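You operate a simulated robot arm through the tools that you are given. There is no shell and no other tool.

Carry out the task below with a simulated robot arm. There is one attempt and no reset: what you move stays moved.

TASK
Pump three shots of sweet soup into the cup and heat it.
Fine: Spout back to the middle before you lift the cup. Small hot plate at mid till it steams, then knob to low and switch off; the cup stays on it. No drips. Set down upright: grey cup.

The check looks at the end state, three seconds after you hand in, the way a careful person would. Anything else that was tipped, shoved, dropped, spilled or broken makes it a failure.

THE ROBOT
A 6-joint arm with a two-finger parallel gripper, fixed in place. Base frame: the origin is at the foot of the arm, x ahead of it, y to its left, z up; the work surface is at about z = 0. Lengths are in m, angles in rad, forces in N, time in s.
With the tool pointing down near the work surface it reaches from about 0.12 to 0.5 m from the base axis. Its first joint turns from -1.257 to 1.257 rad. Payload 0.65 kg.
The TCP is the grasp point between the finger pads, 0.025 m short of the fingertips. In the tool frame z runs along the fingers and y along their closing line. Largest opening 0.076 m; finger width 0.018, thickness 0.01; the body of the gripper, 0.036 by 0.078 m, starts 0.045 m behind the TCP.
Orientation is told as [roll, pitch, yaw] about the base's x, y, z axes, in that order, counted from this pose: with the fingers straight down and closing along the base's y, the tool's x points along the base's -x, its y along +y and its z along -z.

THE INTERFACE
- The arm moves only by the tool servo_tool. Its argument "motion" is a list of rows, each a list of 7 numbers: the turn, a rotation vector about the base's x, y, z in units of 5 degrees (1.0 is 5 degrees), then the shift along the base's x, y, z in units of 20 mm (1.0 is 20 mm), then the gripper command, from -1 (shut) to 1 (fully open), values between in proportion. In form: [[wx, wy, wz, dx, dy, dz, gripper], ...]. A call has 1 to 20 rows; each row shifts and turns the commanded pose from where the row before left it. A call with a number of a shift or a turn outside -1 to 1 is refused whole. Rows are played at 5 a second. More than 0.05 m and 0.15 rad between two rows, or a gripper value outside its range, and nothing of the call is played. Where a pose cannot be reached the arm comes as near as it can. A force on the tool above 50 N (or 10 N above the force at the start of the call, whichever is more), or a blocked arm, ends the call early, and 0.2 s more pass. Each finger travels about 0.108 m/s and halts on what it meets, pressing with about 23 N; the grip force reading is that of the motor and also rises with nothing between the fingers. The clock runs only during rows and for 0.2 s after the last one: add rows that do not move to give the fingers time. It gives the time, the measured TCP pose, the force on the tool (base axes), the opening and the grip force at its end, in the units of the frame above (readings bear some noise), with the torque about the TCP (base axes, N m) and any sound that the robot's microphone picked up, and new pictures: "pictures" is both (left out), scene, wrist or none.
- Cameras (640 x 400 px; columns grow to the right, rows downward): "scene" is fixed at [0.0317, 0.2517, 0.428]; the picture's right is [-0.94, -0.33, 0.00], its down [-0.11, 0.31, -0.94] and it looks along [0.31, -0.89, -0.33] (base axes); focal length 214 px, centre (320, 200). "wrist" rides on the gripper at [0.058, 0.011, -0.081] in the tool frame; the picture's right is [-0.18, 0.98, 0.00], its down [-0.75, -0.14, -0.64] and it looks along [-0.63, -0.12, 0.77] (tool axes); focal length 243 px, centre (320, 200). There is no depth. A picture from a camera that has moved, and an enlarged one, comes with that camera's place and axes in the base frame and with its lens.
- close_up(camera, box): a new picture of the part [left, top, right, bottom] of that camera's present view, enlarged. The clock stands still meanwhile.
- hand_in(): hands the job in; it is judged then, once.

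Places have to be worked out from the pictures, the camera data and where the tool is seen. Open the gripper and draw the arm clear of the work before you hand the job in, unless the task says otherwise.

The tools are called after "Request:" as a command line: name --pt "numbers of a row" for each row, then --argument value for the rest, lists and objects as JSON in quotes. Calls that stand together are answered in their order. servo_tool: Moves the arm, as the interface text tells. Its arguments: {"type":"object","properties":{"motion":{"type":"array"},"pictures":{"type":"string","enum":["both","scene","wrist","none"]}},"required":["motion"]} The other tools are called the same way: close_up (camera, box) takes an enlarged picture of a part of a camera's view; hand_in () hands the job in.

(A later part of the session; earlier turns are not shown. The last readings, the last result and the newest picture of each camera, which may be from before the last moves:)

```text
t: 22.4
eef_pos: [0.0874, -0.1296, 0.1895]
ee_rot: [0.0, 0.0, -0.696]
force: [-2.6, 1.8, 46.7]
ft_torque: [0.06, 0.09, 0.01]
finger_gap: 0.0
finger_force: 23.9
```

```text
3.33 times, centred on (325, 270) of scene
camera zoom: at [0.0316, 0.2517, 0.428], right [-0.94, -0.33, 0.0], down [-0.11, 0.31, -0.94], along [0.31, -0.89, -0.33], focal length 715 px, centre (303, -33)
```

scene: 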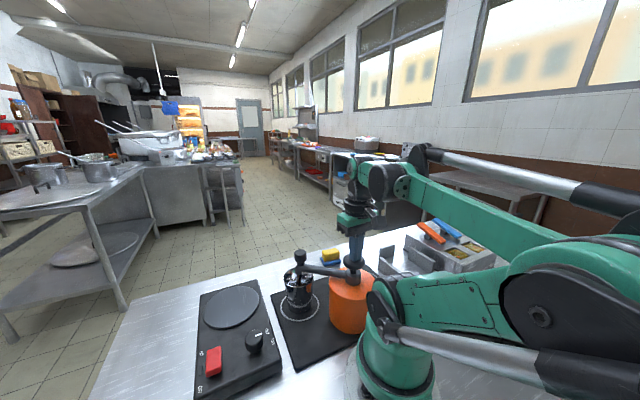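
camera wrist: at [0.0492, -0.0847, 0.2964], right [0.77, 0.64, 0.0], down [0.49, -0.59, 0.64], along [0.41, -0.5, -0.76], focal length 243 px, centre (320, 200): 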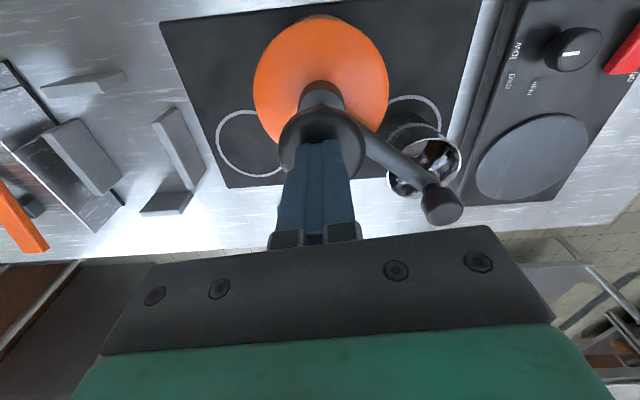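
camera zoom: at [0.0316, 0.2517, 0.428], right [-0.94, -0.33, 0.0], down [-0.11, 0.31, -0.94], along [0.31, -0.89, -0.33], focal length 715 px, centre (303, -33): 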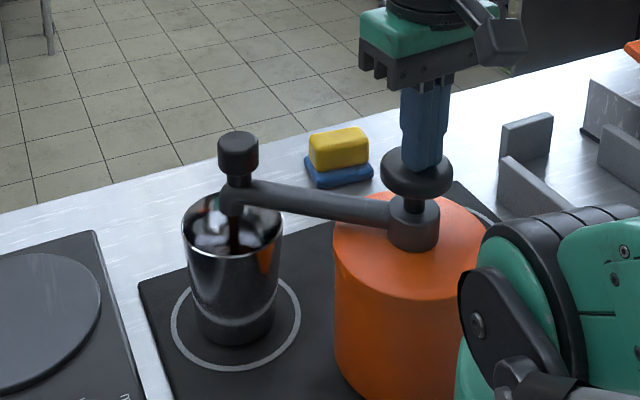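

Second stroke reached the stop (47 N) and the stream flows into the cup. I raise to let the button return and wait a moment.

Request:
servo_tool --pt "0 0 0 0 0 0.1 -1" --pt "0 0 0 0 0 0.4 -1" --pt "0 0 0 0 0 0.5 -1" --pt "0 0 0 0 0 0.4 -1" --pt "0 0 0 0 0 0 -1" --pt "0 0 0 0 0 0 -1" --pictures "scene"

Request:
close_up --camera "scene" --box '[260, 210, 390, 330]'

```text
t: 23.8
eef_pos: [0.0868, -0.1278, 0.2163]
ee_rot: [-0.001, -0.003, -0.697]
force: [-0.8, -0.2, 0.2]
ft_torque: [0.01, 0.0, 0.0]
finger_gap: 0.0
finger_force: 22.5
```

scene: 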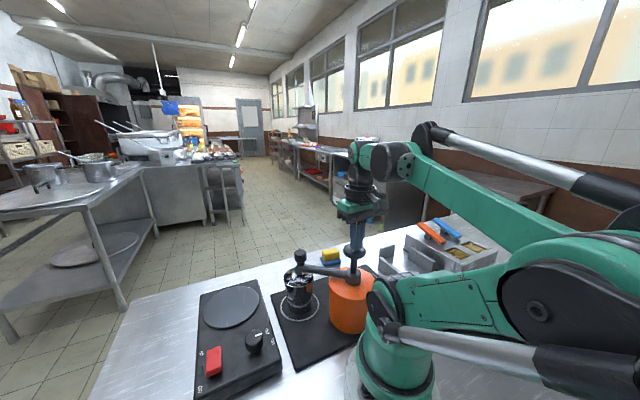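

```text
3.33 times, centred on (325, 270) of scene
camera zoom: at [0.0317, 0.2517, 0.428], right [-0.94, -0.33, 0.0], down [-0.11, 0.31, -0.94], along [0.31, -0.89, -0.33], focal length 715 px, centre (303, -33)
```

zoom: 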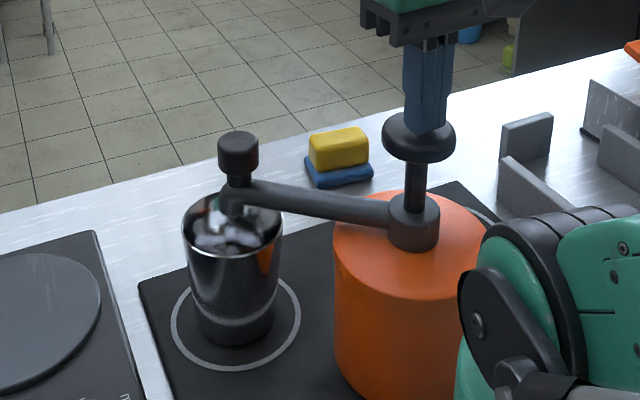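

The button is fully up again with no stream. I give the third and last shot with the same stroke.

Request:
servo_tool --pt "0 0 0 0 0 -0.35 -1" --pt "0 0 0 0 0 -0.3 -1" --pt "0 0 0 0 0 -0.3 -1" --pt "0 0 0 0 0 -0.25 -1" --pt "0 0 0 0 0 -0.2 -1" --pictures "scene"

Request:
close_up --camera "scene" --box '[260, 210, 390, 330]'

```text
t: 25.0
eef_pos: [0.0864, -0.1289, 0.1886]
ee_rot: [0.002, -0.001, -0.698]
force: [-5.5, 8.3, 44.5]
ft_torque: [0.19, 0.16, -0.04]
finger_gap: 0.0002
finger_force: 23.2
```

scene: 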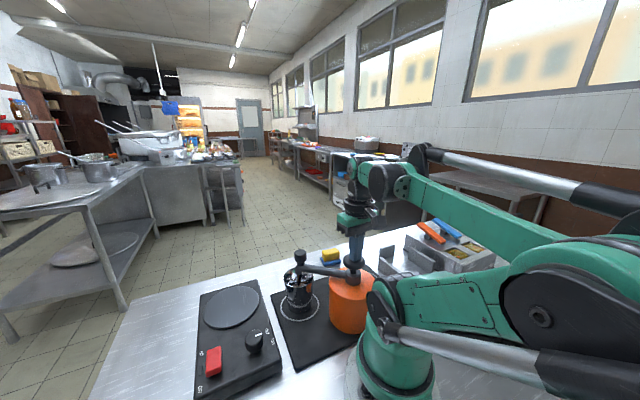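

```text
3.33 times, centred on (325, 270) of scene
camera zoom: at [0.0316, 0.2517, 0.428], right [-0.94, -0.33, 0.0], down [-0.11, 0.31, -0.94], along [0.31, -0.89, -0.33], focal length 715 px, centre (303, -33)
```

zoom: 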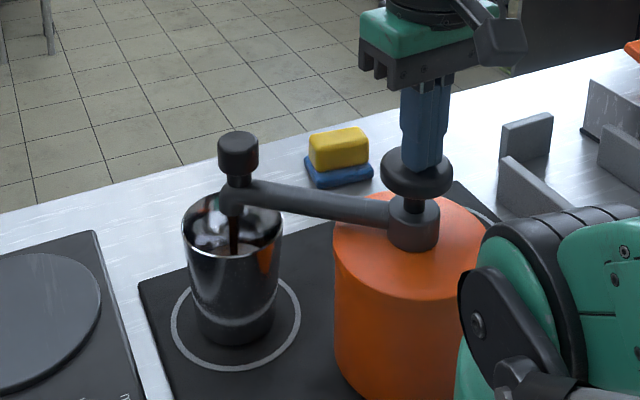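

The third stroke reached its stop and the soup level shows in the cup. I rise well clear and let the nozzle finish dripping before touching the spout.

Request:
servo_tool --pt "0 0 0 0 0 0.1 -1" --pt "0 0 0 0 0 0.4 -1" --pt "0 0 0 0 0 0.5 -1" --pt "0 0 0 0 0 0.8 -1" --pt "0 0 0 0 0 1 -1" --pt "0 0 0 0 0 1 -1" --pt "0 0 0 0 0 0 -1" --pt "0 0 0 0 0 0 -1" --pt "0 0 0 0 0 0 -1" --pt "0 0 0 0 0 0 -1"

Request:
close_up --camera "scene" --box '[260, 210, 390, 330]'

Request:
close_up --camera "wrist" --box '[340, 60, 480, 210]'

```text
t: 27.2
eef_pos: [0.0868, -0.1293, 0.2634]
ee_rot: [-0.001, -0.003, -0.696]
force: [0.0, -0.5, 0.3]
ft_torque: [0.0, 0.01, 0.0]
finger_gap: 0.0
finger_force: 22.8
camera wrist: at [0.0492, -0.0853, 0.3443], right [0.77, 0.64, 0.0], down [0.49, -0.59, 0.64], along [0.41, -0.5, -0.76], focal length 243 px, centre (320, 200)
```

scene: 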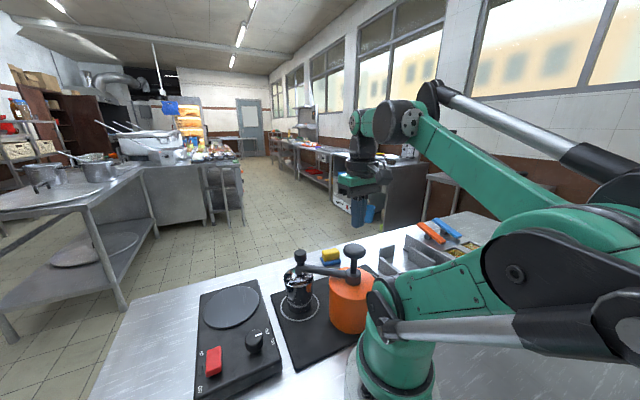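
wrist: 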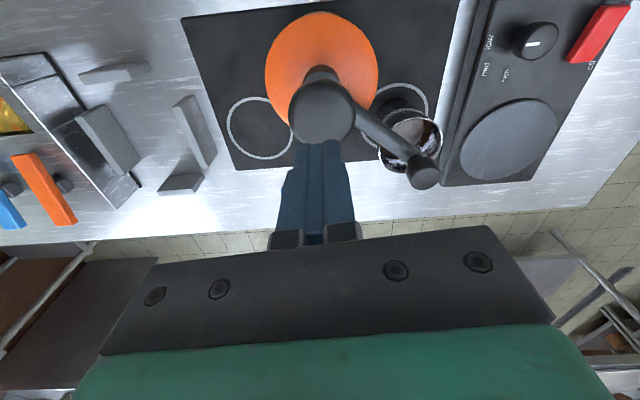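

```text
3.33 times, centred on (325, 270) of scene
camera zoom: at [0.0317, 0.2517, 0.428], right [-0.94, -0.33, 0.0], down [-0.11, 0.31, -0.94], along [0.31, -0.89, -0.33], focal length 715 px, centre (303, -33)
```

zoom: 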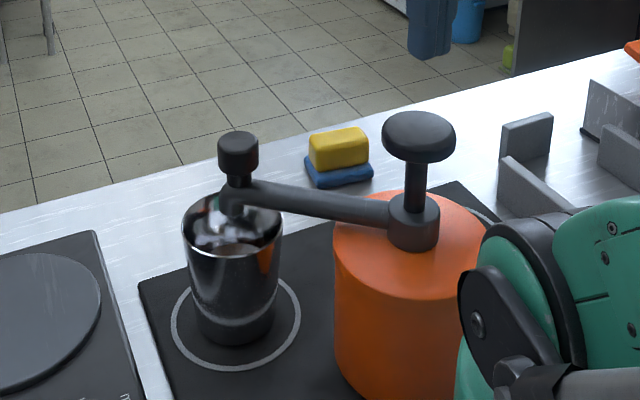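

```text
2.67 times, centred on (410, 135) of wrist
camera zoom: at [0.0492, -0.0853, 0.3443], right [0.77, 0.64, 0.0], down [0.49, -0.59, 0.64], along [0.41, -0.5, -0.76], focal length 647 px, centre (80, 373)
```

zoom: 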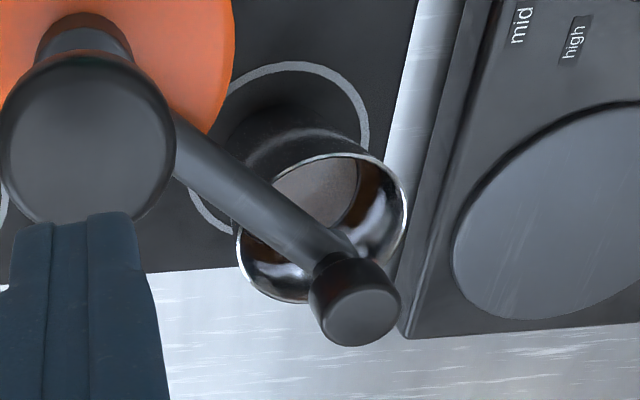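

No stream or drip is seen, and the soup surface stands in the cup. I go back above the spout knob, which gives the nozzle more seconds to settle.

Request:
servo_tool --pt "0 0 0.9 0.6035 0.044 0 -1" --pt "0 0 0.9 0.6035 0.044 0 -1" --pt "0 0 0.9 0.6035 0.044 0 -1" --pt "0 0 0.9 0.6035 0.044 0 -1" --pt "0 0 0.9 0.6035 0.044 0 -1" --pt "0 0 0.9 0.6035 0.044 0 0.3" --pt "0 0 0.9 0.6035 0.044 0 0.3" --pt "0 0 0.9 0.6035 0.044 0 0.3" --pt "0 0 0.9 0.6035 0.044 0 0.3" --pt "0 0 0.9 0.6035 0.044 0 0.3" --pt "0 0 0 0 0 0 0.3" --pt "0 0 0 0 0 0 0.3"

Request:
close_up --camera "wrist" --box '[250, 0, 390, 140]'

Request:
close_up --camera "wrist" --box '[380, 10, 540, 170]'

```text
t: 29.8
eef_pos: [0.2074, -0.1194, 0.2643]
ee_rot: [-0.001, -0.002, 0.087]
force: [0.2, 0.2, -0.2]
ft_torque: [-0.03, 0.0, 0.04]
finger_gap: 0.0493
finger_force: 0.0
camera wrist: at [0.1482, -0.1149, 0.3443], right [0.1, 1.0, 0.0], down [0.76, -0.07, 0.64], along [0.64, -0.06, -0.76], focal length 243 px, centre (320, 200)
```

scene: 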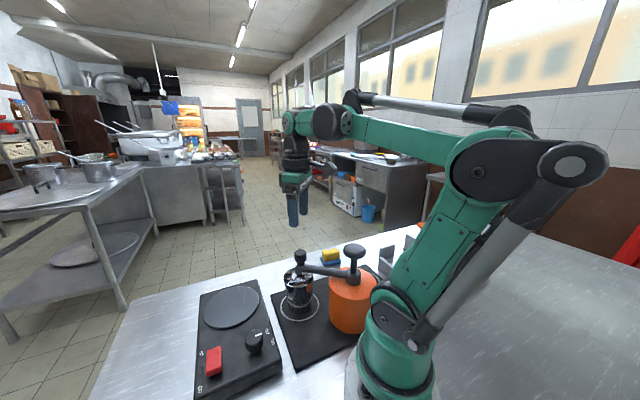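
wrist: 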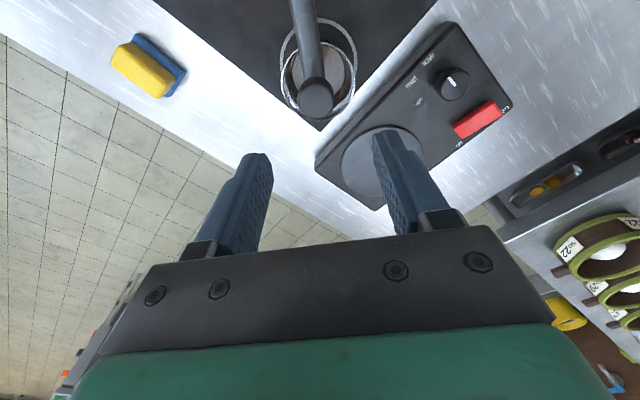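

```text
2.86 times, centred on (320, 70) of wrist
camera zoom: at [0.1482, -0.1149, 0.3443], right [0.1, 1.0, 0.0], down [0.76, -0.07, 0.64], along [0.64, -0.06, -0.76], focal length 693 px, centre (320, 571)
```

zoom: 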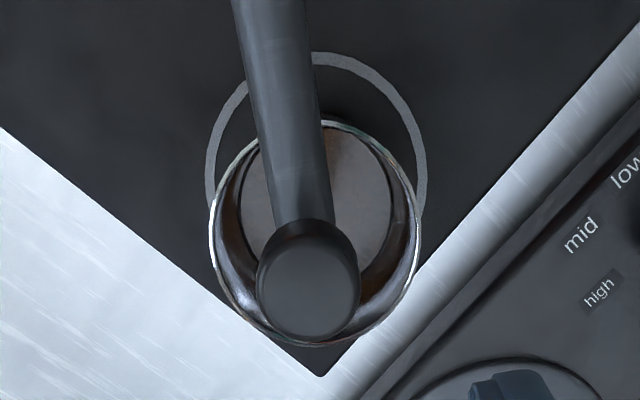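

```text
2.50 times, centred on (460, 90) of wrist
camera zoom: at [0.1482, -0.1149, 0.3443], right [0.1, 1.0, 0.0], down [0.76, -0.07, 0.64], along [0.64, -0.06, -0.76], focal length 606 px, centre (-30, 475)
```

zoom: 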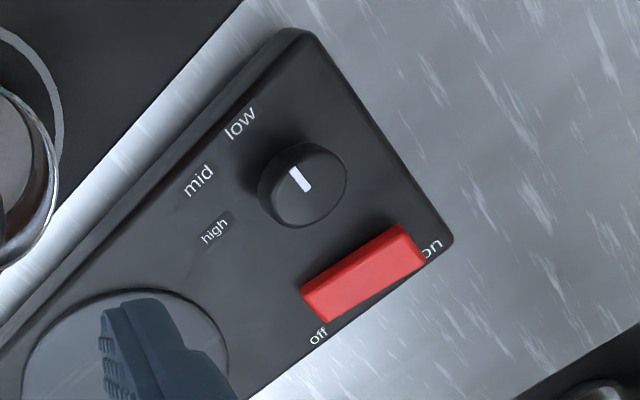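

The nozzle is quiet and the soup lies in the cup. I lower onto the spout knob with fingers open.

Request:
servo_tool --pt "0 0 0 0 -0.05 -0.8 0.3" --pt "0 0 0 0 0 -0.8 0.3" --pt "0 0 0 0 0 -0.8 0.3" --pt "0 0 0 0 0 -0.8 0.3" --pt "0 0 0 0 0 -0.8 0.3" --pt "0 0 0 0 0 -0.8 0.3" --pt "0 0 0 0 0 -0.5 0.3" --pt "0 0 0 0 0 -0.2 0.3" --pt "0 0 0 0 0 0 0.3" --pt "0 0 0 0 0 0 0.3"

Request:
close_up --camera "wrist" --box '[220, 40, 420, 240]'

Request:
close_up --camera "scene" --box '[260, 210, 390, 330]'

```text
t: 32.0
eef_pos: [0.2072, -0.1218, 0.1535]
ee_rot: [-0.001, 0.0, 0.088]
force: [-0.2, -1.0, -0.5]
ft_torque: [-0.02, 0.01, -0.01]
finger_gap: 0.0497
finger_force: 0.0
camera wrist: at [0.149, -0.1163, 0.2339], right [0.1, 1.0, 0.0], down [0.76, -0.07, 0.64], along [0.64, -0.06, -0.76], focal length 243 px, centre (320, 200)
```

scene: 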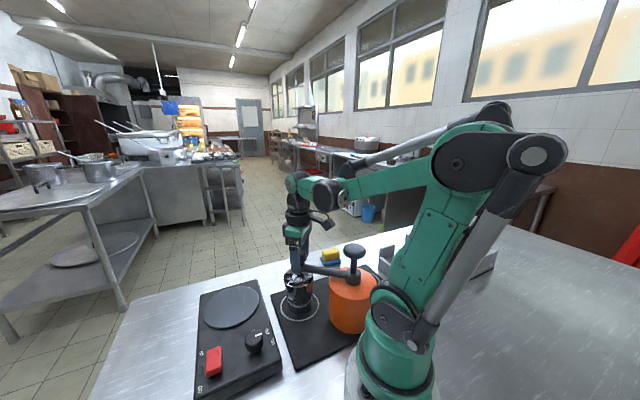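
wrist: 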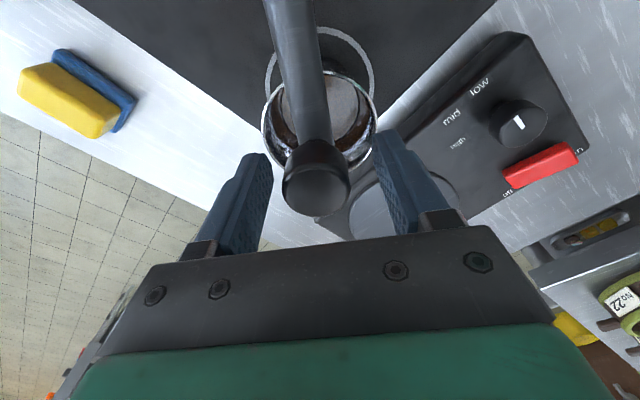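

```text
2.00 times, centred on (320, 140) of wrist
camera zoom: at [0.149, -0.1163, 0.2339], right [0.1, 1.0, 0.0], down [0.76, -0.07, 0.64], along [0.64, -0.06, -0.76], focal length 485 px, centre (320, 320)
```

zoom: 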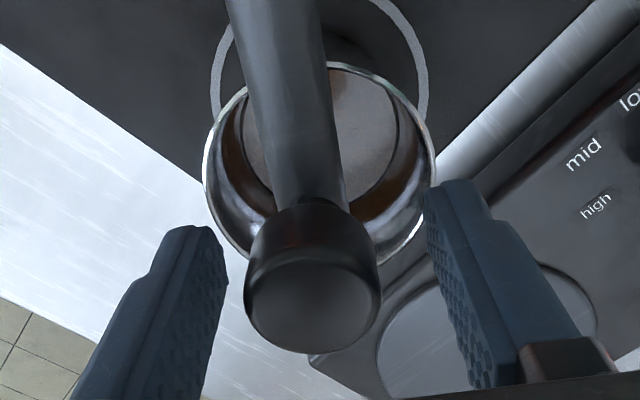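

```text
3.33 times, centred on (325, 270) of scene
camera zoom: at [0.0317, 0.2517, 0.428], right [-0.94, -0.33, 0.0], down [-0.11, 0.31, -0.94], along [0.31, -0.89, -0.33], focal length 715 px, centre (303, -33)
```

zoom: 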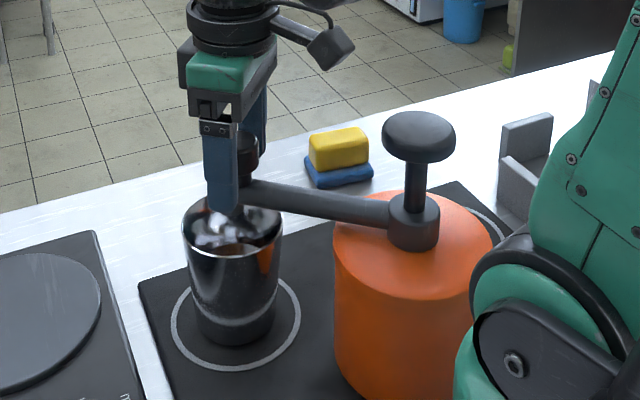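

The knob sits about 4 mm to the -y side of the finger centre. I shift over, then close.

Request:
servo_tool --pt "0 0 0 0 -0.18 0 0.3" --pt "0 0 0 0 0 0 0.0" --pt "0 0 0 0 0 0 -0.25" --pt "0 0 0 0 0 0 -1" --pt "0 0 0 0 0 0 -1"

Request:
close_up --camera "wrist" --box '[220, 40, 420, 240]'

```text
t: 33.2
eef_pos: [0.2069, -0.1245, 0.1538]
ee_rot: [0.0, -0.002, 0.088]
force: [-0.5, 0.2, 0.0]
ft_torque: [-0.01, 0.01, 0.06]
finger_gap: 0.0271
finger_force: 22.9
camera wrist: at [0.1485, -0.12, 0.2344], right [0.1, 1.0, 0.0], down [0.76, -0.07, 0.64], along [0.64, -0.06, -0.76], focal length 243 px, centre (320, 200)
```

scene: 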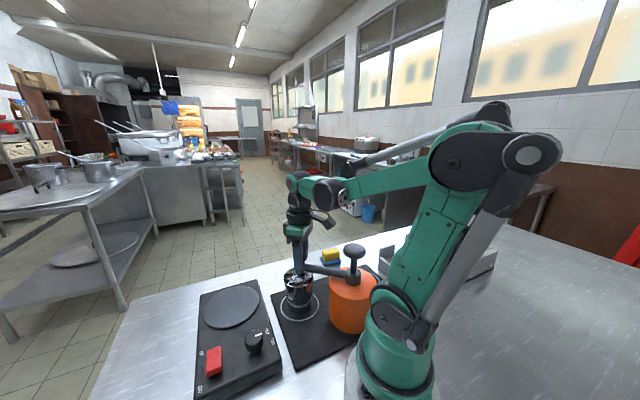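
wrist: 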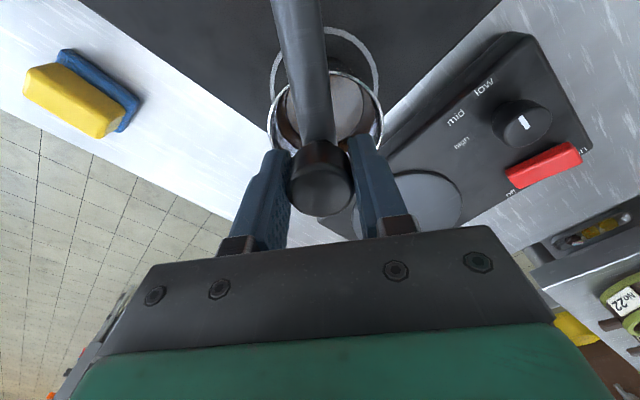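

```text
2.00 times, centred on (320, 140) of wrist
camera zoom: at [0.1485, -0.12, 0.2344], right [0.1, 1.0, 0.0], down [0.76, -0.07, 0.64], along [0.64, -0.06, -0.76], focal length 485 px, centre (320, 320)
```

zoom: 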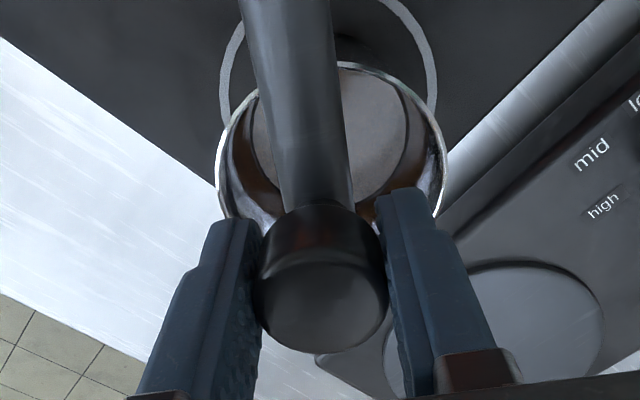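

Gripped cleanly. I swing the spout slowly back along the arc to its middle position, at (0.172, -0.214), checking halfway.

Request:
servo_tool --pt "0 0 -0.667 0.0036 -0.3533 0 -1" --pt "0 0 -0.667 -0.0163 -0.3533 0 -1" --pt "0 0 -0.667 -0.0375 -0.3521 0 -1" --pt "0 0 -0.667 -0.0581 -0.3485 0 -1" --pt "0 0 -0.667 -0.078 -0.3449 0 -1" --pt "0 0 -0.667 -0.0986 -0.34 0 -1" --pt "0 0 -0.667 -0.118 -0.3334 0 -1" --pictures "scene"

Request:
close_up --camera "scene" --box '[260, 210, 390, 330]'

```text
t: 34.8
eef_pos: [0.2005, -0.1741, 0.1554]
ee_rot: [0.0, -0.003, -0.319]
force: [-0.2, 0.2, 0.1]
ft_torque: [-0.12, -0.37, -0.08]
finger_gap: 0.027
finger_force: 22.8
```

scene: 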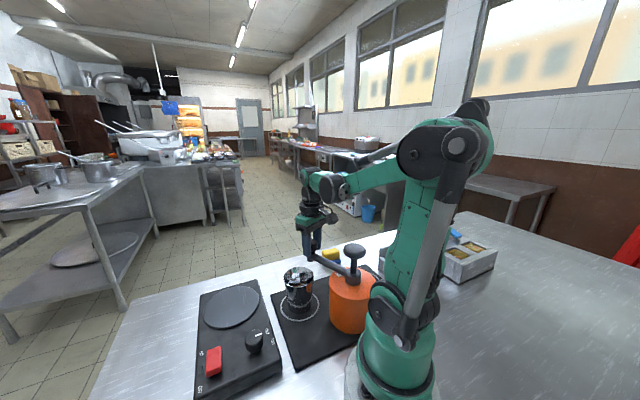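

```text
3.33 times, centred on (325, 270) of scene
camera zoom: at [0.0317, 0.2516, 0.428], right [-0.94, -0.33, 0.0], down [-0.11, 0.31, -0.94], along [0.31, -0.89, -0.33], focal length 715 px, centre (303, -33)
```

zoom: 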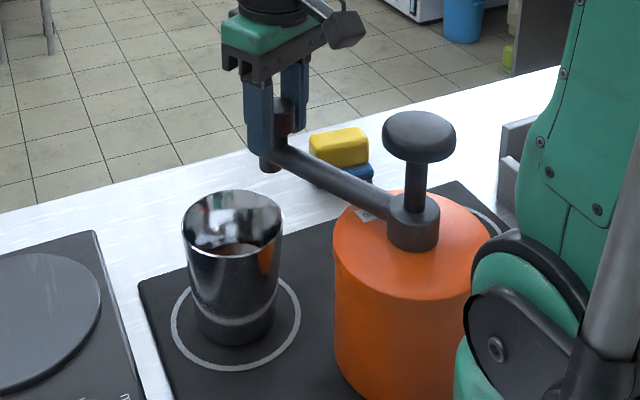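

No drips on the mat so far. I look closer at the nozzle tip, which seems to have a reddish spot.

Request:
close_up --camera "scene" --box '[295, 235, 335, 275]'

Request:
close_up --camera "scene" --box '[285, 255, 345, 315]'

```text
10.00 times, centred on (315, 255) of scene
camera zoom: at [0.0317, 0.2516, 0.428], right [-0.94, -0.33, 0.0], down [-0.11, 0.31, -0.94], along [0.31, -0.89, -0.33], focal length 2145 px, centre (370, -350)
```

zoom: 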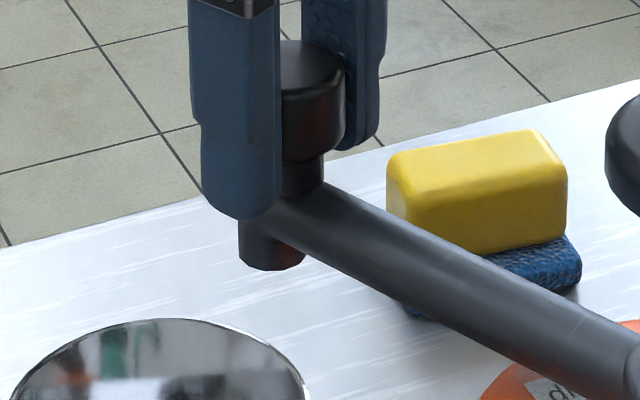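

```text
6.67 times, centred on (315, 285) of scene
camera zoom: at [0.0317, 0.2516, 0.428], right [-0.94, -0.33, 0.0], down [-0.11, 0.31, -0.94], along [0.31, -0.89, -0.33], focal length 1430 px, centre (353, -367)
```

zoom: 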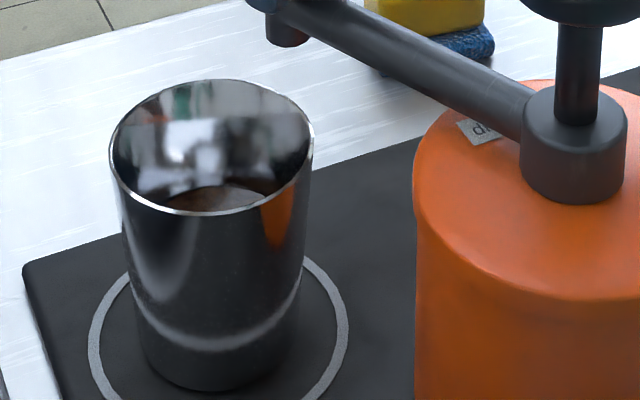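

That is only an orange reflection; the nozzle is clean and nothing dripped. I finish the swing to the middle.

Request:
servo_tool --pt "0 0 -0.667 -0.1367 -0.3261 0 -1" --pt "0 0 -0.667 -0.1561 -0.3176 0 -1" --pt "0 0 -0.667 -0.1742 -0.3073 0 -1" --pt "0 0 -0.667 -0.1924 -0.2971 0 -1" --pt "0 0 -0.667 -0.2087 -0.2856 0 -1" --pt "0 0 -0.667 -0.2257 -0.2723 0 -1" --pt "0 0 -0.667 -0.2408 -0.2595 0 -1" --pt "0 0 0 0 0 0 -1"

Request:
close_up --camera "scene" --box '[270, 225, 390, 345]'

```text
t: 36.6
eef_pos: [0.1725, -0.2142, 0.1553]
ee_rot: [0.0, -0.001, -0.727]
force: [6.3, -6.8, 6.6]
ft_torque: [0.05, 0.03, 0.01]
finger_gap: 0.0273
finger_force: 22.6
camera wrist: at [0.137, -0.1686, 0.2344], right [0.79, 0.61, 0.0], down [0.47, -0.6, 0.64], along [0.39, -0.51, -0.77], focal length 243 px, centre (320, 200)
```

scene: 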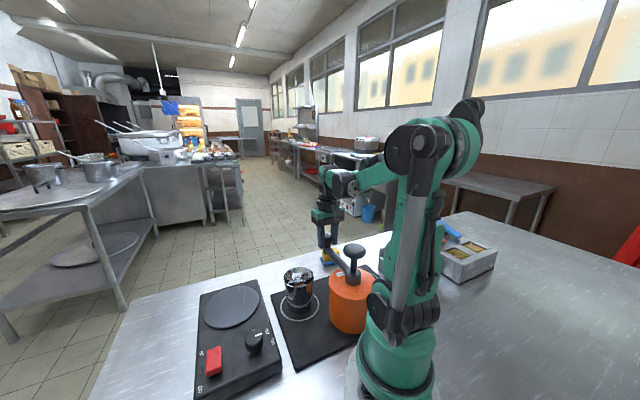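
wrist: 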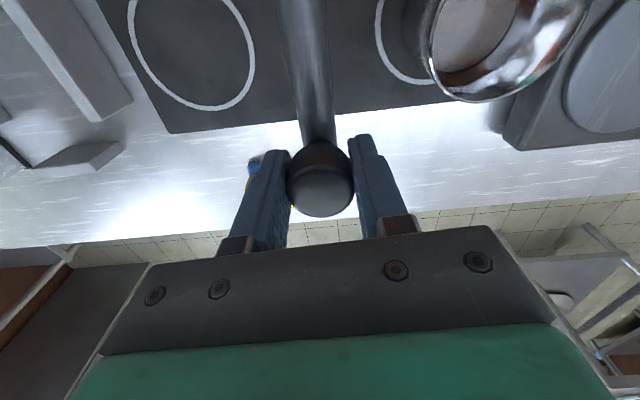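

```text
3.33 times, centred on (330, 285) of scene
camera zoom: at [0.0317, 0.2517, 0.428], right [-0.94, -0.33, 0.0], down [-0.11, 0.31, -0.94], along [0.31, -0.89, -0.33], focal length 715 px, centre (287, -83)
```

zoom: 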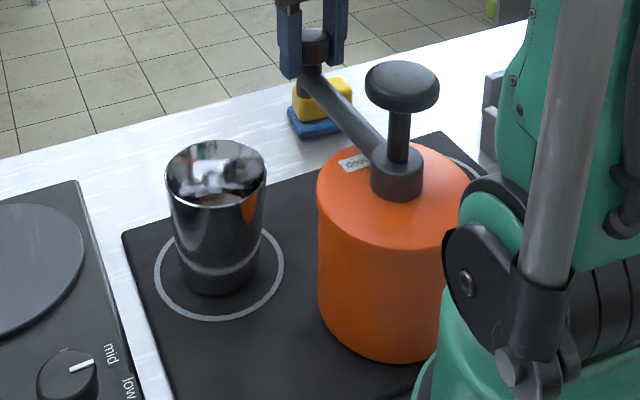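

The spout is back at its starting place, with about 9 N of sideways load on the grip. I hold a moment and re-read before easing it.

Request:
servo_tool --pt "0 0 0 0 0 0 -1" --pt "0 0 0 0 0 0 -1" --pictures "none"

Request:
close_up --camera "scene" --box '[270, 225, 390, 345]'

```text
t: 37.2
eef_pos: [0.1734, -0.2147, 0.1533]
ee_rot: [-0.002, -0.002, -0.726]
force: [2.3, -5.5, 9.7]
ft_torque: [0.03, 0.04, 0.06]
finger_gap: 0.0275
finger_force: 23.3
```

```text
3.33 times, centred on (330, 285) of scene
camera zoom: at [0.0317, 0.2517, 0.428], right [-0.94, -0.33, 0.0], down [-0.11, 0.31, -0.94], along [0.31, -0.89, -0.33], focal length 715 px, centre (287, -83)
```

zoom: 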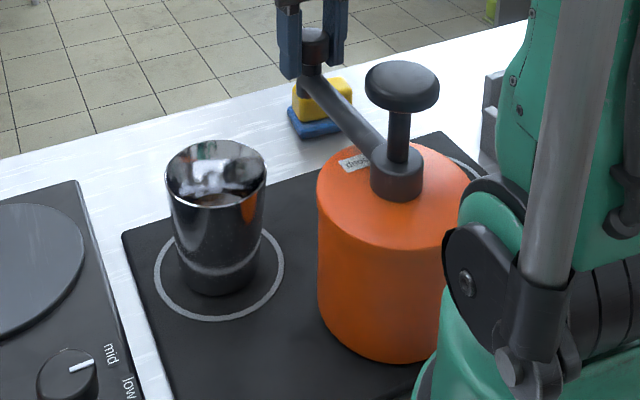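

Still about 6 N sideways and 10 N upward on the tool, so I am pressing slightly inward and down. I ease outward and up by half a millimetre.

Request:
servo_tool --pt "0 0 0 0.012 -0.018 0.03 -1" --pt "0 0 0 0 0 0 -1" --pictures "none"

Request:
close_up --camera "scene" --box '[270, 225, 390, 345]'

```text
t: 37.8
eef_pos: [0.1728, -0.214, 0.1548]
ee_rot: [0.001, 0.0, -0.727]
force: [-6.1, 5.0, -0.3]
ft_torque: [-0.11, -0.14, 0.06]
finger_gap: 0.0273
finger_force: 23.3
```

```text
3.33 times, centred on (330, 285) of scene
camera zoom: at [0.0317, 0.2516, 0.428], right [-0.94, -0.33, 0.0], down [-0.11, 0.31, -0.94], along [0.31, -0.89, -0.33], focal length 715 px, centre (287, -83)
```

zoom: 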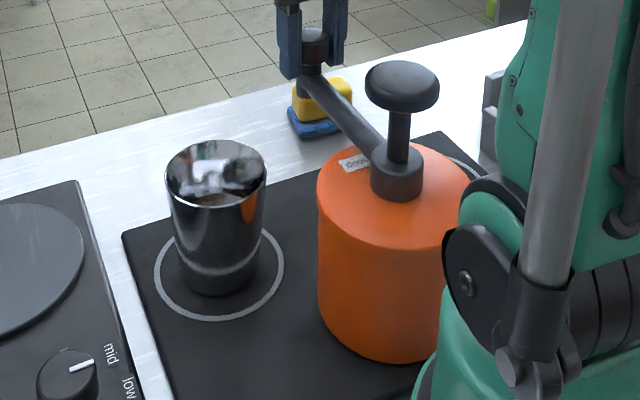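

The vertical load is gone; sideways slightly overshot. I back off a fraction, then open gently.

Request:
servo_tool --pt "0 0 0 -0.008 0.008 0 -1" --pt "0 0 0 0 0 0 -1" --pt "0 0 0 0 0 0 -0.2" --pt "0 0 0 0 0 0 0.1" --pt "0 0 0 0 0 0 0.3" --pt "0 0 0 0 0 0 0.3"

Request:
close_up --camera "scene" --box '[270, 225, 390, 345]'

Request:
close_up --camera "wrist" --box '[180, 60, 460, 260]'

```text
t: 39.2
eef_pos: [0.173, -0.2139, 0.155]
ee_rot: [0.0, -0.002, -0.727]
force: [-0.9, -0.6, -0.1]
ft_torque: [0.02, -0.01, 0.03]
finger_gap: 0.0494
finger_force: 0.1
camera wrist: at [0.1369, -0.1687, 0.2346], right [0.79, 0.61, 0.0], down [0.47, -0.6, 0.64], along [0.4, -0.51, -0.76], focal length 243 px, centre (320, 200)
```

scene: 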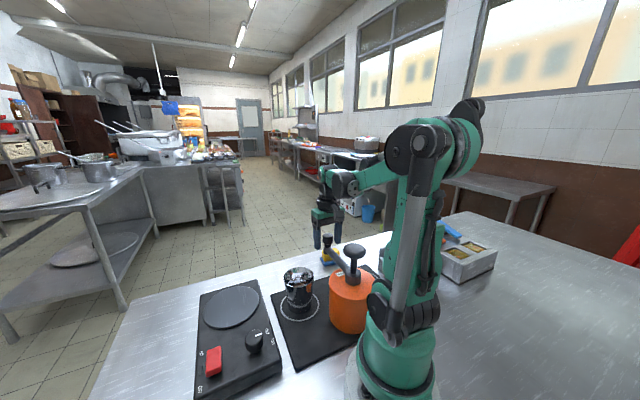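
wrist: 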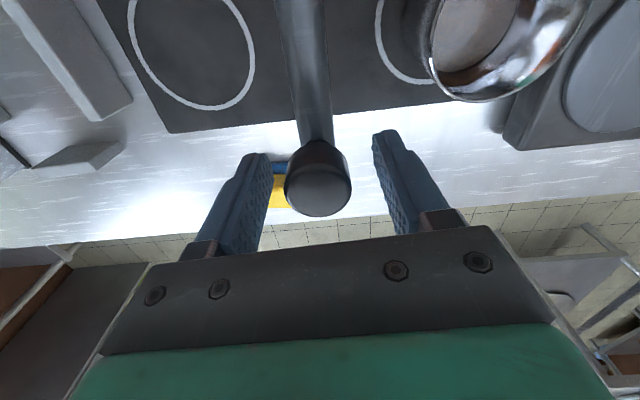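

```text
3.33 times, centred on (330, 285) of scene
camera zoom: at [0.0317, 0.2517, 0.428], right [-0.94, -0.33, 0.0], down [-0.11, 0.31, -0.94], along [0.31, -0.89, -0.33], focal length 715 px, centre (287, -83)
```

zoom: 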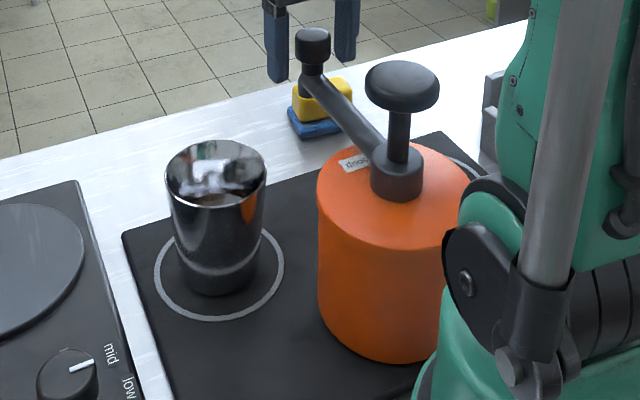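

```text
2.00 times, centred on (320, 160) of wrist
camera zoom: at [0.1369, -0.1687, 0.2346], right [0.79, 0.61, 0.0], down [0.47, -0.6, 0.64], along [0.4, -0.51, -0.76], focal length 485 px, centre (320, 280)
```

zoom: 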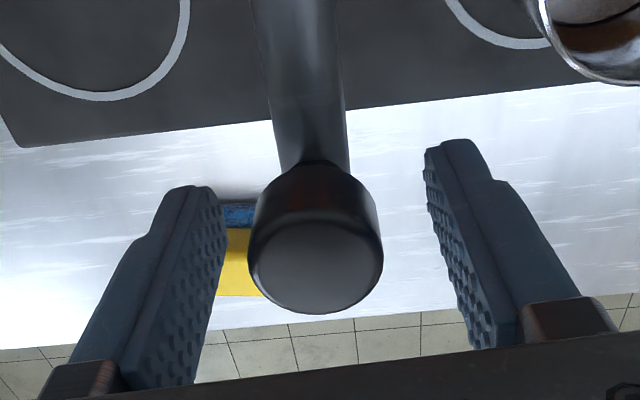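

The spout stays in the middle after release and nothing dripped. I rise and move above the cup, squared up and fully open.

Request:
servo_tool --pt "0 0 0 0 0 0.6 0.3" --pt "0 0 0 0 0 1 0.3" --pt "0 0 0 0 0 1 0.3" --pt "0 0 0 0 0 1 0.3" --pt "0 0 0 0 0 1 0.3" --pt "0 0 0.833 0.19 0.465 0 1" --pt "0 0 0.833 0.19 0.465 0 1" --pt "0 0 0.833 0.19 0.465 0 1" --pt "0 0 0.833 0.19 0.465 0 1" --pt "0 0 0.833 0.19 0.465 0 1" --pt "0 0 0.833 0.19 0.465 0 1" --pt "0 0 0.833 0.19 0.465 0 1" --pt "0 0 0.833 0.19 0.465 0 1" --pt "0 0 0.833 0.19 0.465 0 1" --pt "0 0 0.833 0.19 0.465 0 1" --pt "0 0 0 0 0 0 1" --pt "0 0 0 0 0 0 1"

Request:
close_up --camera "wrist" --box '[240, 0, 400, 140]'

Request:
close_up --camera "wrist" --box '[370, 10, 530, 170]'

```text
t: 42.8
eef_pos: [0.2111, -0.1235, 0.2478]
ee_rot: [0.0, -0.001, 0.003]
force: [0.0, -0.1, -0.2]
ft_torque: [-0.01, -0.01, 0.0]
finger_gap: 0.076
finger_force: 0.1
camera wrist: at [0.1528, -0.1123, 0.328], right [0.18, 0.98, 0.0], down [0.75, -0.14, 0.64], along [0.63, -0.12, -0.76], focal length 243 px, centre (320, 200)
```

scene: 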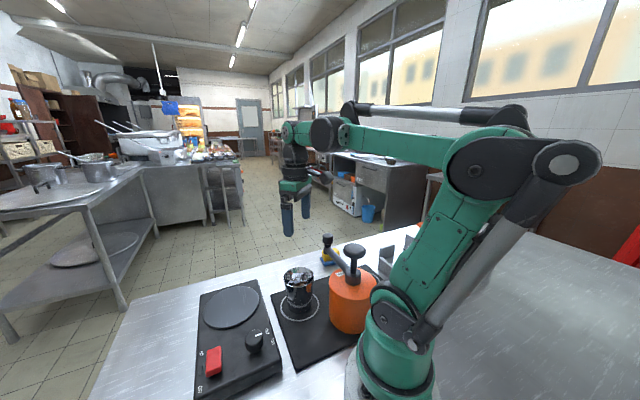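
wrist: 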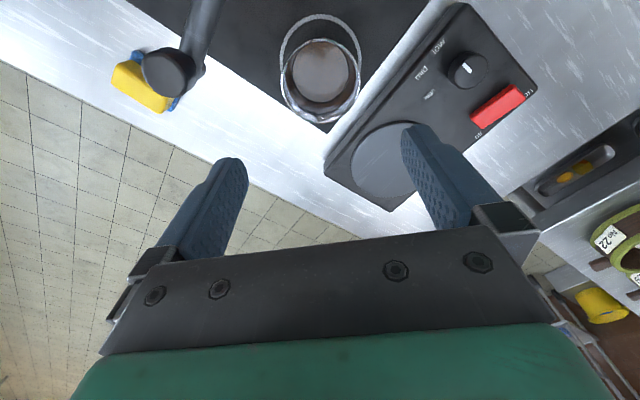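

```text
2.86 times, centred on (320, 70) of wrist
camera zoom: at [0.1528, -0.1123, 0.328], right [0.18, 0.98, 0.0], down [0.75, -0.14, 0.64], along [0.63, -0.12, -0.76], focal length 693 px, centre (320, 571)
```

zoom: 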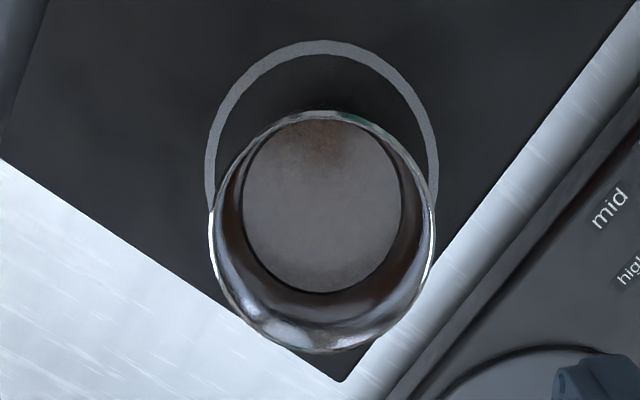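

```text
2.50 times, centred on (450, 90) of wrist
camera zoom: at [0.1528, -0.1123, 0.328], right [0.18, 0.98, 0.0], down [0.75, -0.14, 0.64], along [0.63, -0.12, -0.76], focal length 606 px, centre (-5, 475)
```

zoom: 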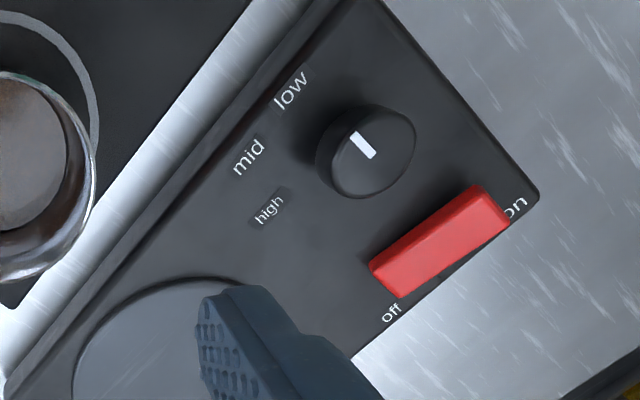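

The cup rim centre works out at (0.210, -0.123), almost exactly under the TCP. I lower until the fingertips are just above the rim and check the clearance on both sides.

Request:
servo_tool --pt "0 0 0 0 0 -0.8 1" --pt "0 0 0 0 0 -0.8 1" --pt "0 0 0 0 0 -0.8 1" --pt "0 0 0 0 0 -0.8 1" --pt "0 0 0 0 0 -0.8 1" --pt "0 0 0 0 0 -0.8 1" --pt "0 0 0 0 0 -0.5 1" --pt "0 0 0 0 0 -0.2 1" --pt "0 0 0 0 0 0 1"

Request:
close_up --camera "wrist" --box '[180, 20, 460, 240]'

Request:
close_up --camera "scene" --box '[255, 210, 355, 310]'

```text
t: 44.8
eef_pos: [0.2116, -0.1228, 0.1389]
ee_rot: [0.0, -0.002, 0.0]
force: [-0.2, -0.3, 0.3]
ft_torque: [0.0, 0.02, 0.01]
finger_gap: 0.0759
finger_force: 0.1
camera wrist: at [0.1532, -0.1119, 0.218], right [0.18, 0.98, 0.0], down [0.75, -0.14, 0.64], along [0.63, -0.12, -0.76], focal length 243 px, centre (320, 200)
```

scene: 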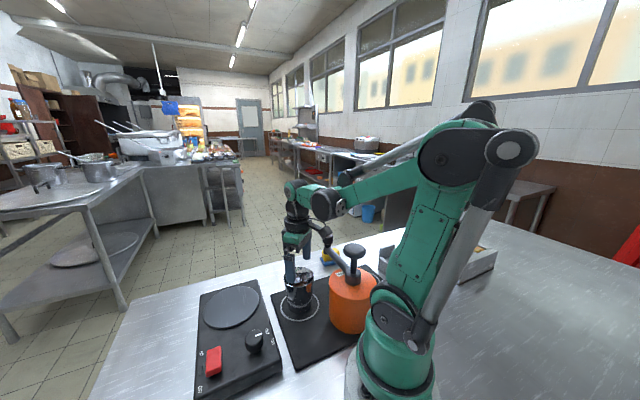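
wrist: 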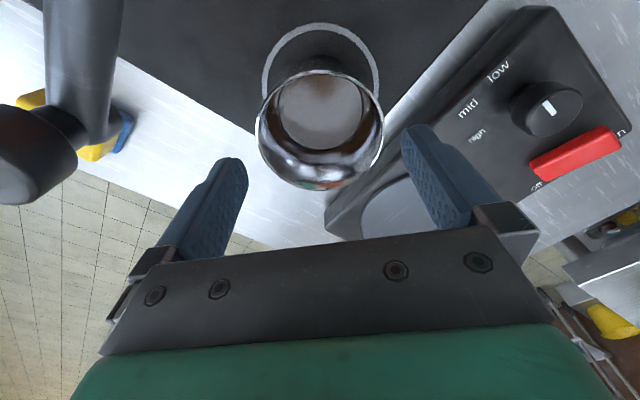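

```text
1.82 times, centred on (320, 130) of wrist
camera zoom: at [0.1532, -0.1119, 0.218], right [0.18, 0.98, 0.0], down [0.75, -0.14, 0.64], along [0.63, -0.12, -0.76], focal length 441 px, centre (320, 327)
```

zoom: 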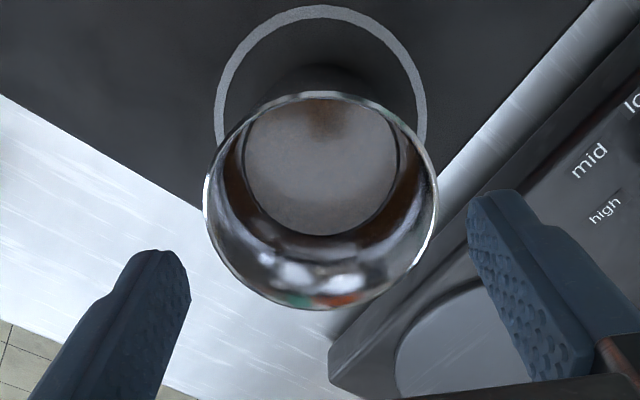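

```text
4.00 times, centred on (305, 260) of scene
camera zoom: at [0.0317, 0.2517, 0.428], right [-0.94, -0.33, 0.0], down [-0.11, 0.31, -0.94], along [0.31, -0.89, -0.33], focal length 858 px, centre (380, -40)
```

zoom: 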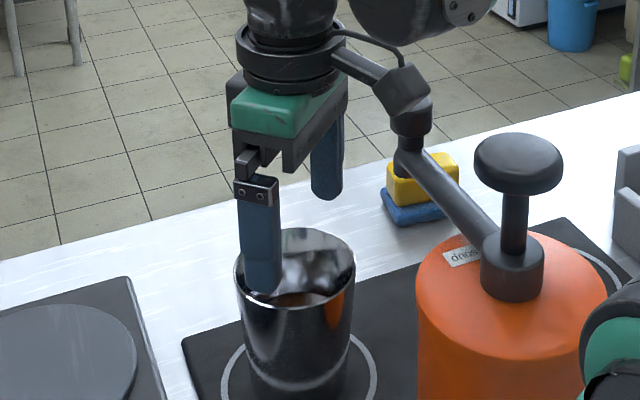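

The fingertips straddle the rim evenly. Lower down, the wrist camera would come near the pump at this yaw, so I turn 45° in place so that the camera is on the free side.

Request:
servo_tool --pt "0 0 -1 -0.01 0 0.1 1" --pt "0 0 -1 -0.01 0 0.1 1" --pt "0 0 -1 -0.01 0 0 1" --pt "0 0 -1 0 0 0 1" --pt "0 0 -1 0 0 0 1" --pt "0 0 -1 0 0 0 1" --pt "0 0 -1 0 0 0 1" --pt "0 0 -1 0 0 0 1" --pt "0 0 -1 0 0 0 1" --pt "0 0 0 0 0 0 1"

Request:
close_up --camera "wrist" --box '[180, 20, 460, 240]'

Request:
close_up --camera "scene" --box '[255, 210, 355, 310]'

```text
t: 47.0
eef_pos: [0.2104, -0.1219, 0.143]
ee_rot: [-0.001, -0.001, -0.784]
force: [0.0, 0.4, 0.6]
ft_torque: [0.03, 0.03, -0.02]
finger_gap: 0.0759
finger_force: 0.0
camera wrist: at [0.1772, -0.0737, 0.2216], right [0.82, 0.57, 0.0], down [0.43, -0.63, 0.64], along [0.36, -0.53, -0.76], focal length 243 px, centre (320, 200)
```

scene: 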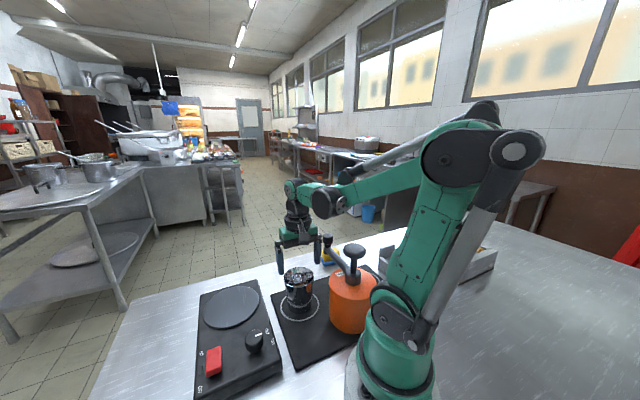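
wrist: 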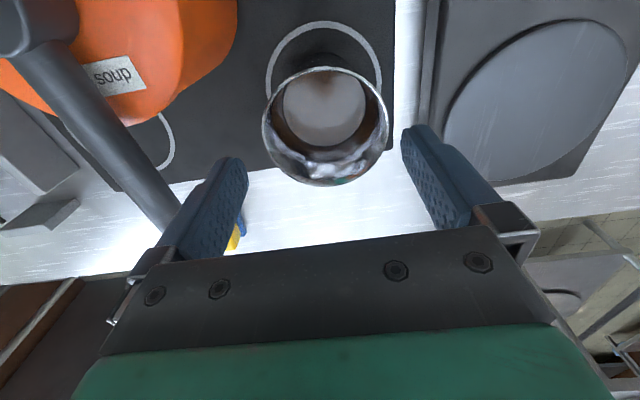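

```text
1.82 times, centred on (320, 130) of wrist
camera zoom: at [0.1772, -0.0737, 0.2216], right [0.82, 0.57, 0.0], down [0.43, -0.63, 0.64], along [0.36, -0.53, -0.76], focal length 441 px, centre (320, 327)
```

zoom: 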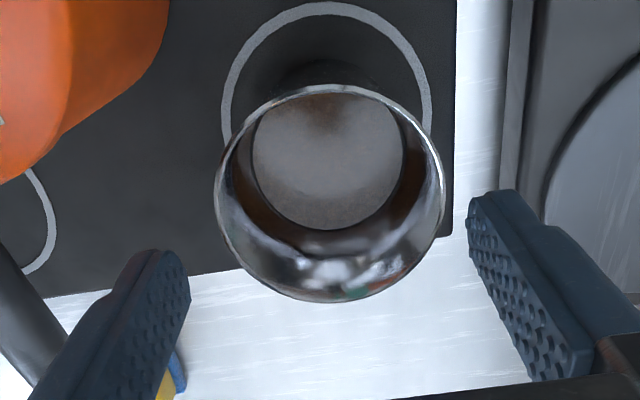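

```text
4.00 times, centred on (305, 260) of scene
camera zoom: at [0.0317, 0.2517, 0.428], right [-0.94, -0.33, 0.0], down [-0.11, 0.31, -0.94], along [0.31, -0.89, -0.33], focal length 858 px, centre (380, -40)
```

zoom: 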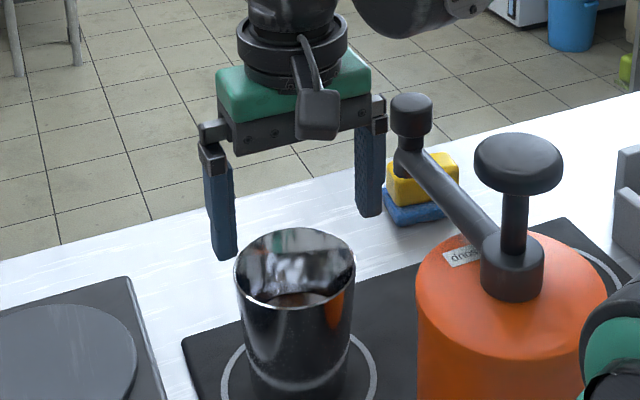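

The rim appears about 2–3 mm off the finger centre at this yaw; combining both views puts the cup axis at about (0.215, -0.1235). I shift there and look again.

Request:
servo_tool --pt "0 0 0 0.12 -0.04 -0.1 1" --pt "0 0 0 0.11 -0.04 -0.2 1" --pt "0 0 0 0 0 0 1" --pt "0 0 0 0 0 0 1"

Request:
close_up --camera "wrist" --box '[220, 40, 420, 220]'

Request:
close_up --camera "scene" --box '[270, 230, 340, 300]'

```text
t: 48.0
eef_pos: [0.2164, -0.1215, 0.1337]
ee_rot: [0.0, -0.001, -0.784]
force: [0.1, -0.6, 0.4]
ft_torque: [0.0, 0.03, 0.02]
finger_gap: 0.0759
finger_force: 0.1
camera wrist: at [0.1823, -0.075, 0.2147], right [0.82, 0.57, 0.0], down [0.43, -0.63, 0.64], along [0.37, -0.53, -0.76], focal length 243 px, centre (320, 200)
```

scene: 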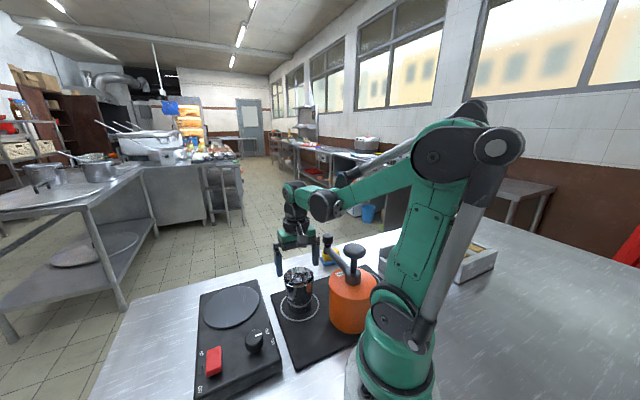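
wrist: 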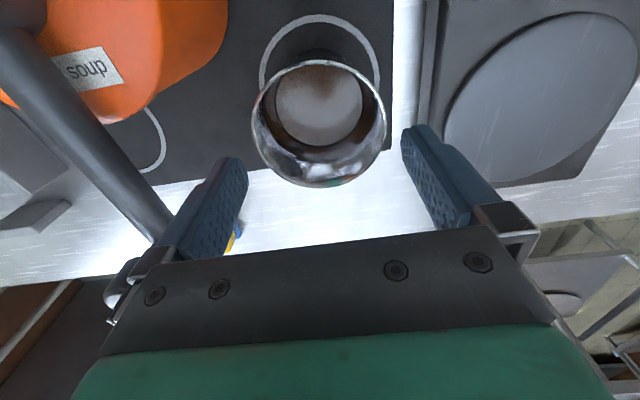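

```text
2.22 times, centred on (320, 130) of wrist
camera zoom: at [0.1823, -0.075, 0.2147], right [0.82, 0.57, 0.0], down [0.43, -0.63, 0.64], along [0.37, -0.53, -0.76], focal length 539 px, centre (320, 356)
```

zoom: 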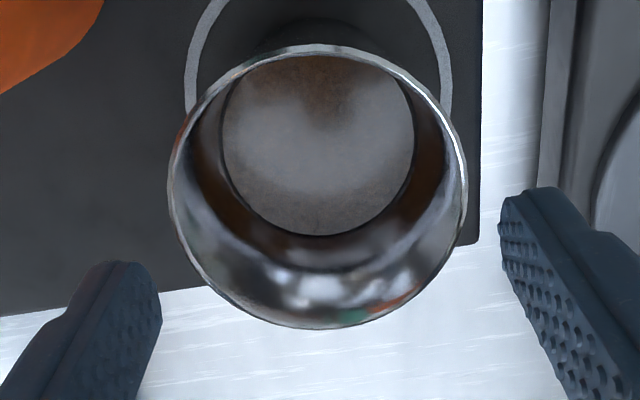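

```text
5.71 times, centred on (305, 265) of scene
camera zoom: at [0.0317, 0.2517, 0.428], right [-0.94, -0.33, 0.0], down [-0.11, 0.31, -0.94], along [0.31, -0.89, -0.33], focal length 1226 px, centre (406, -171)
```

zoom: 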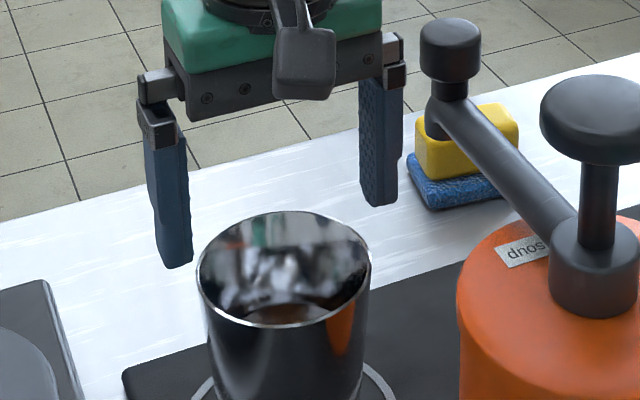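

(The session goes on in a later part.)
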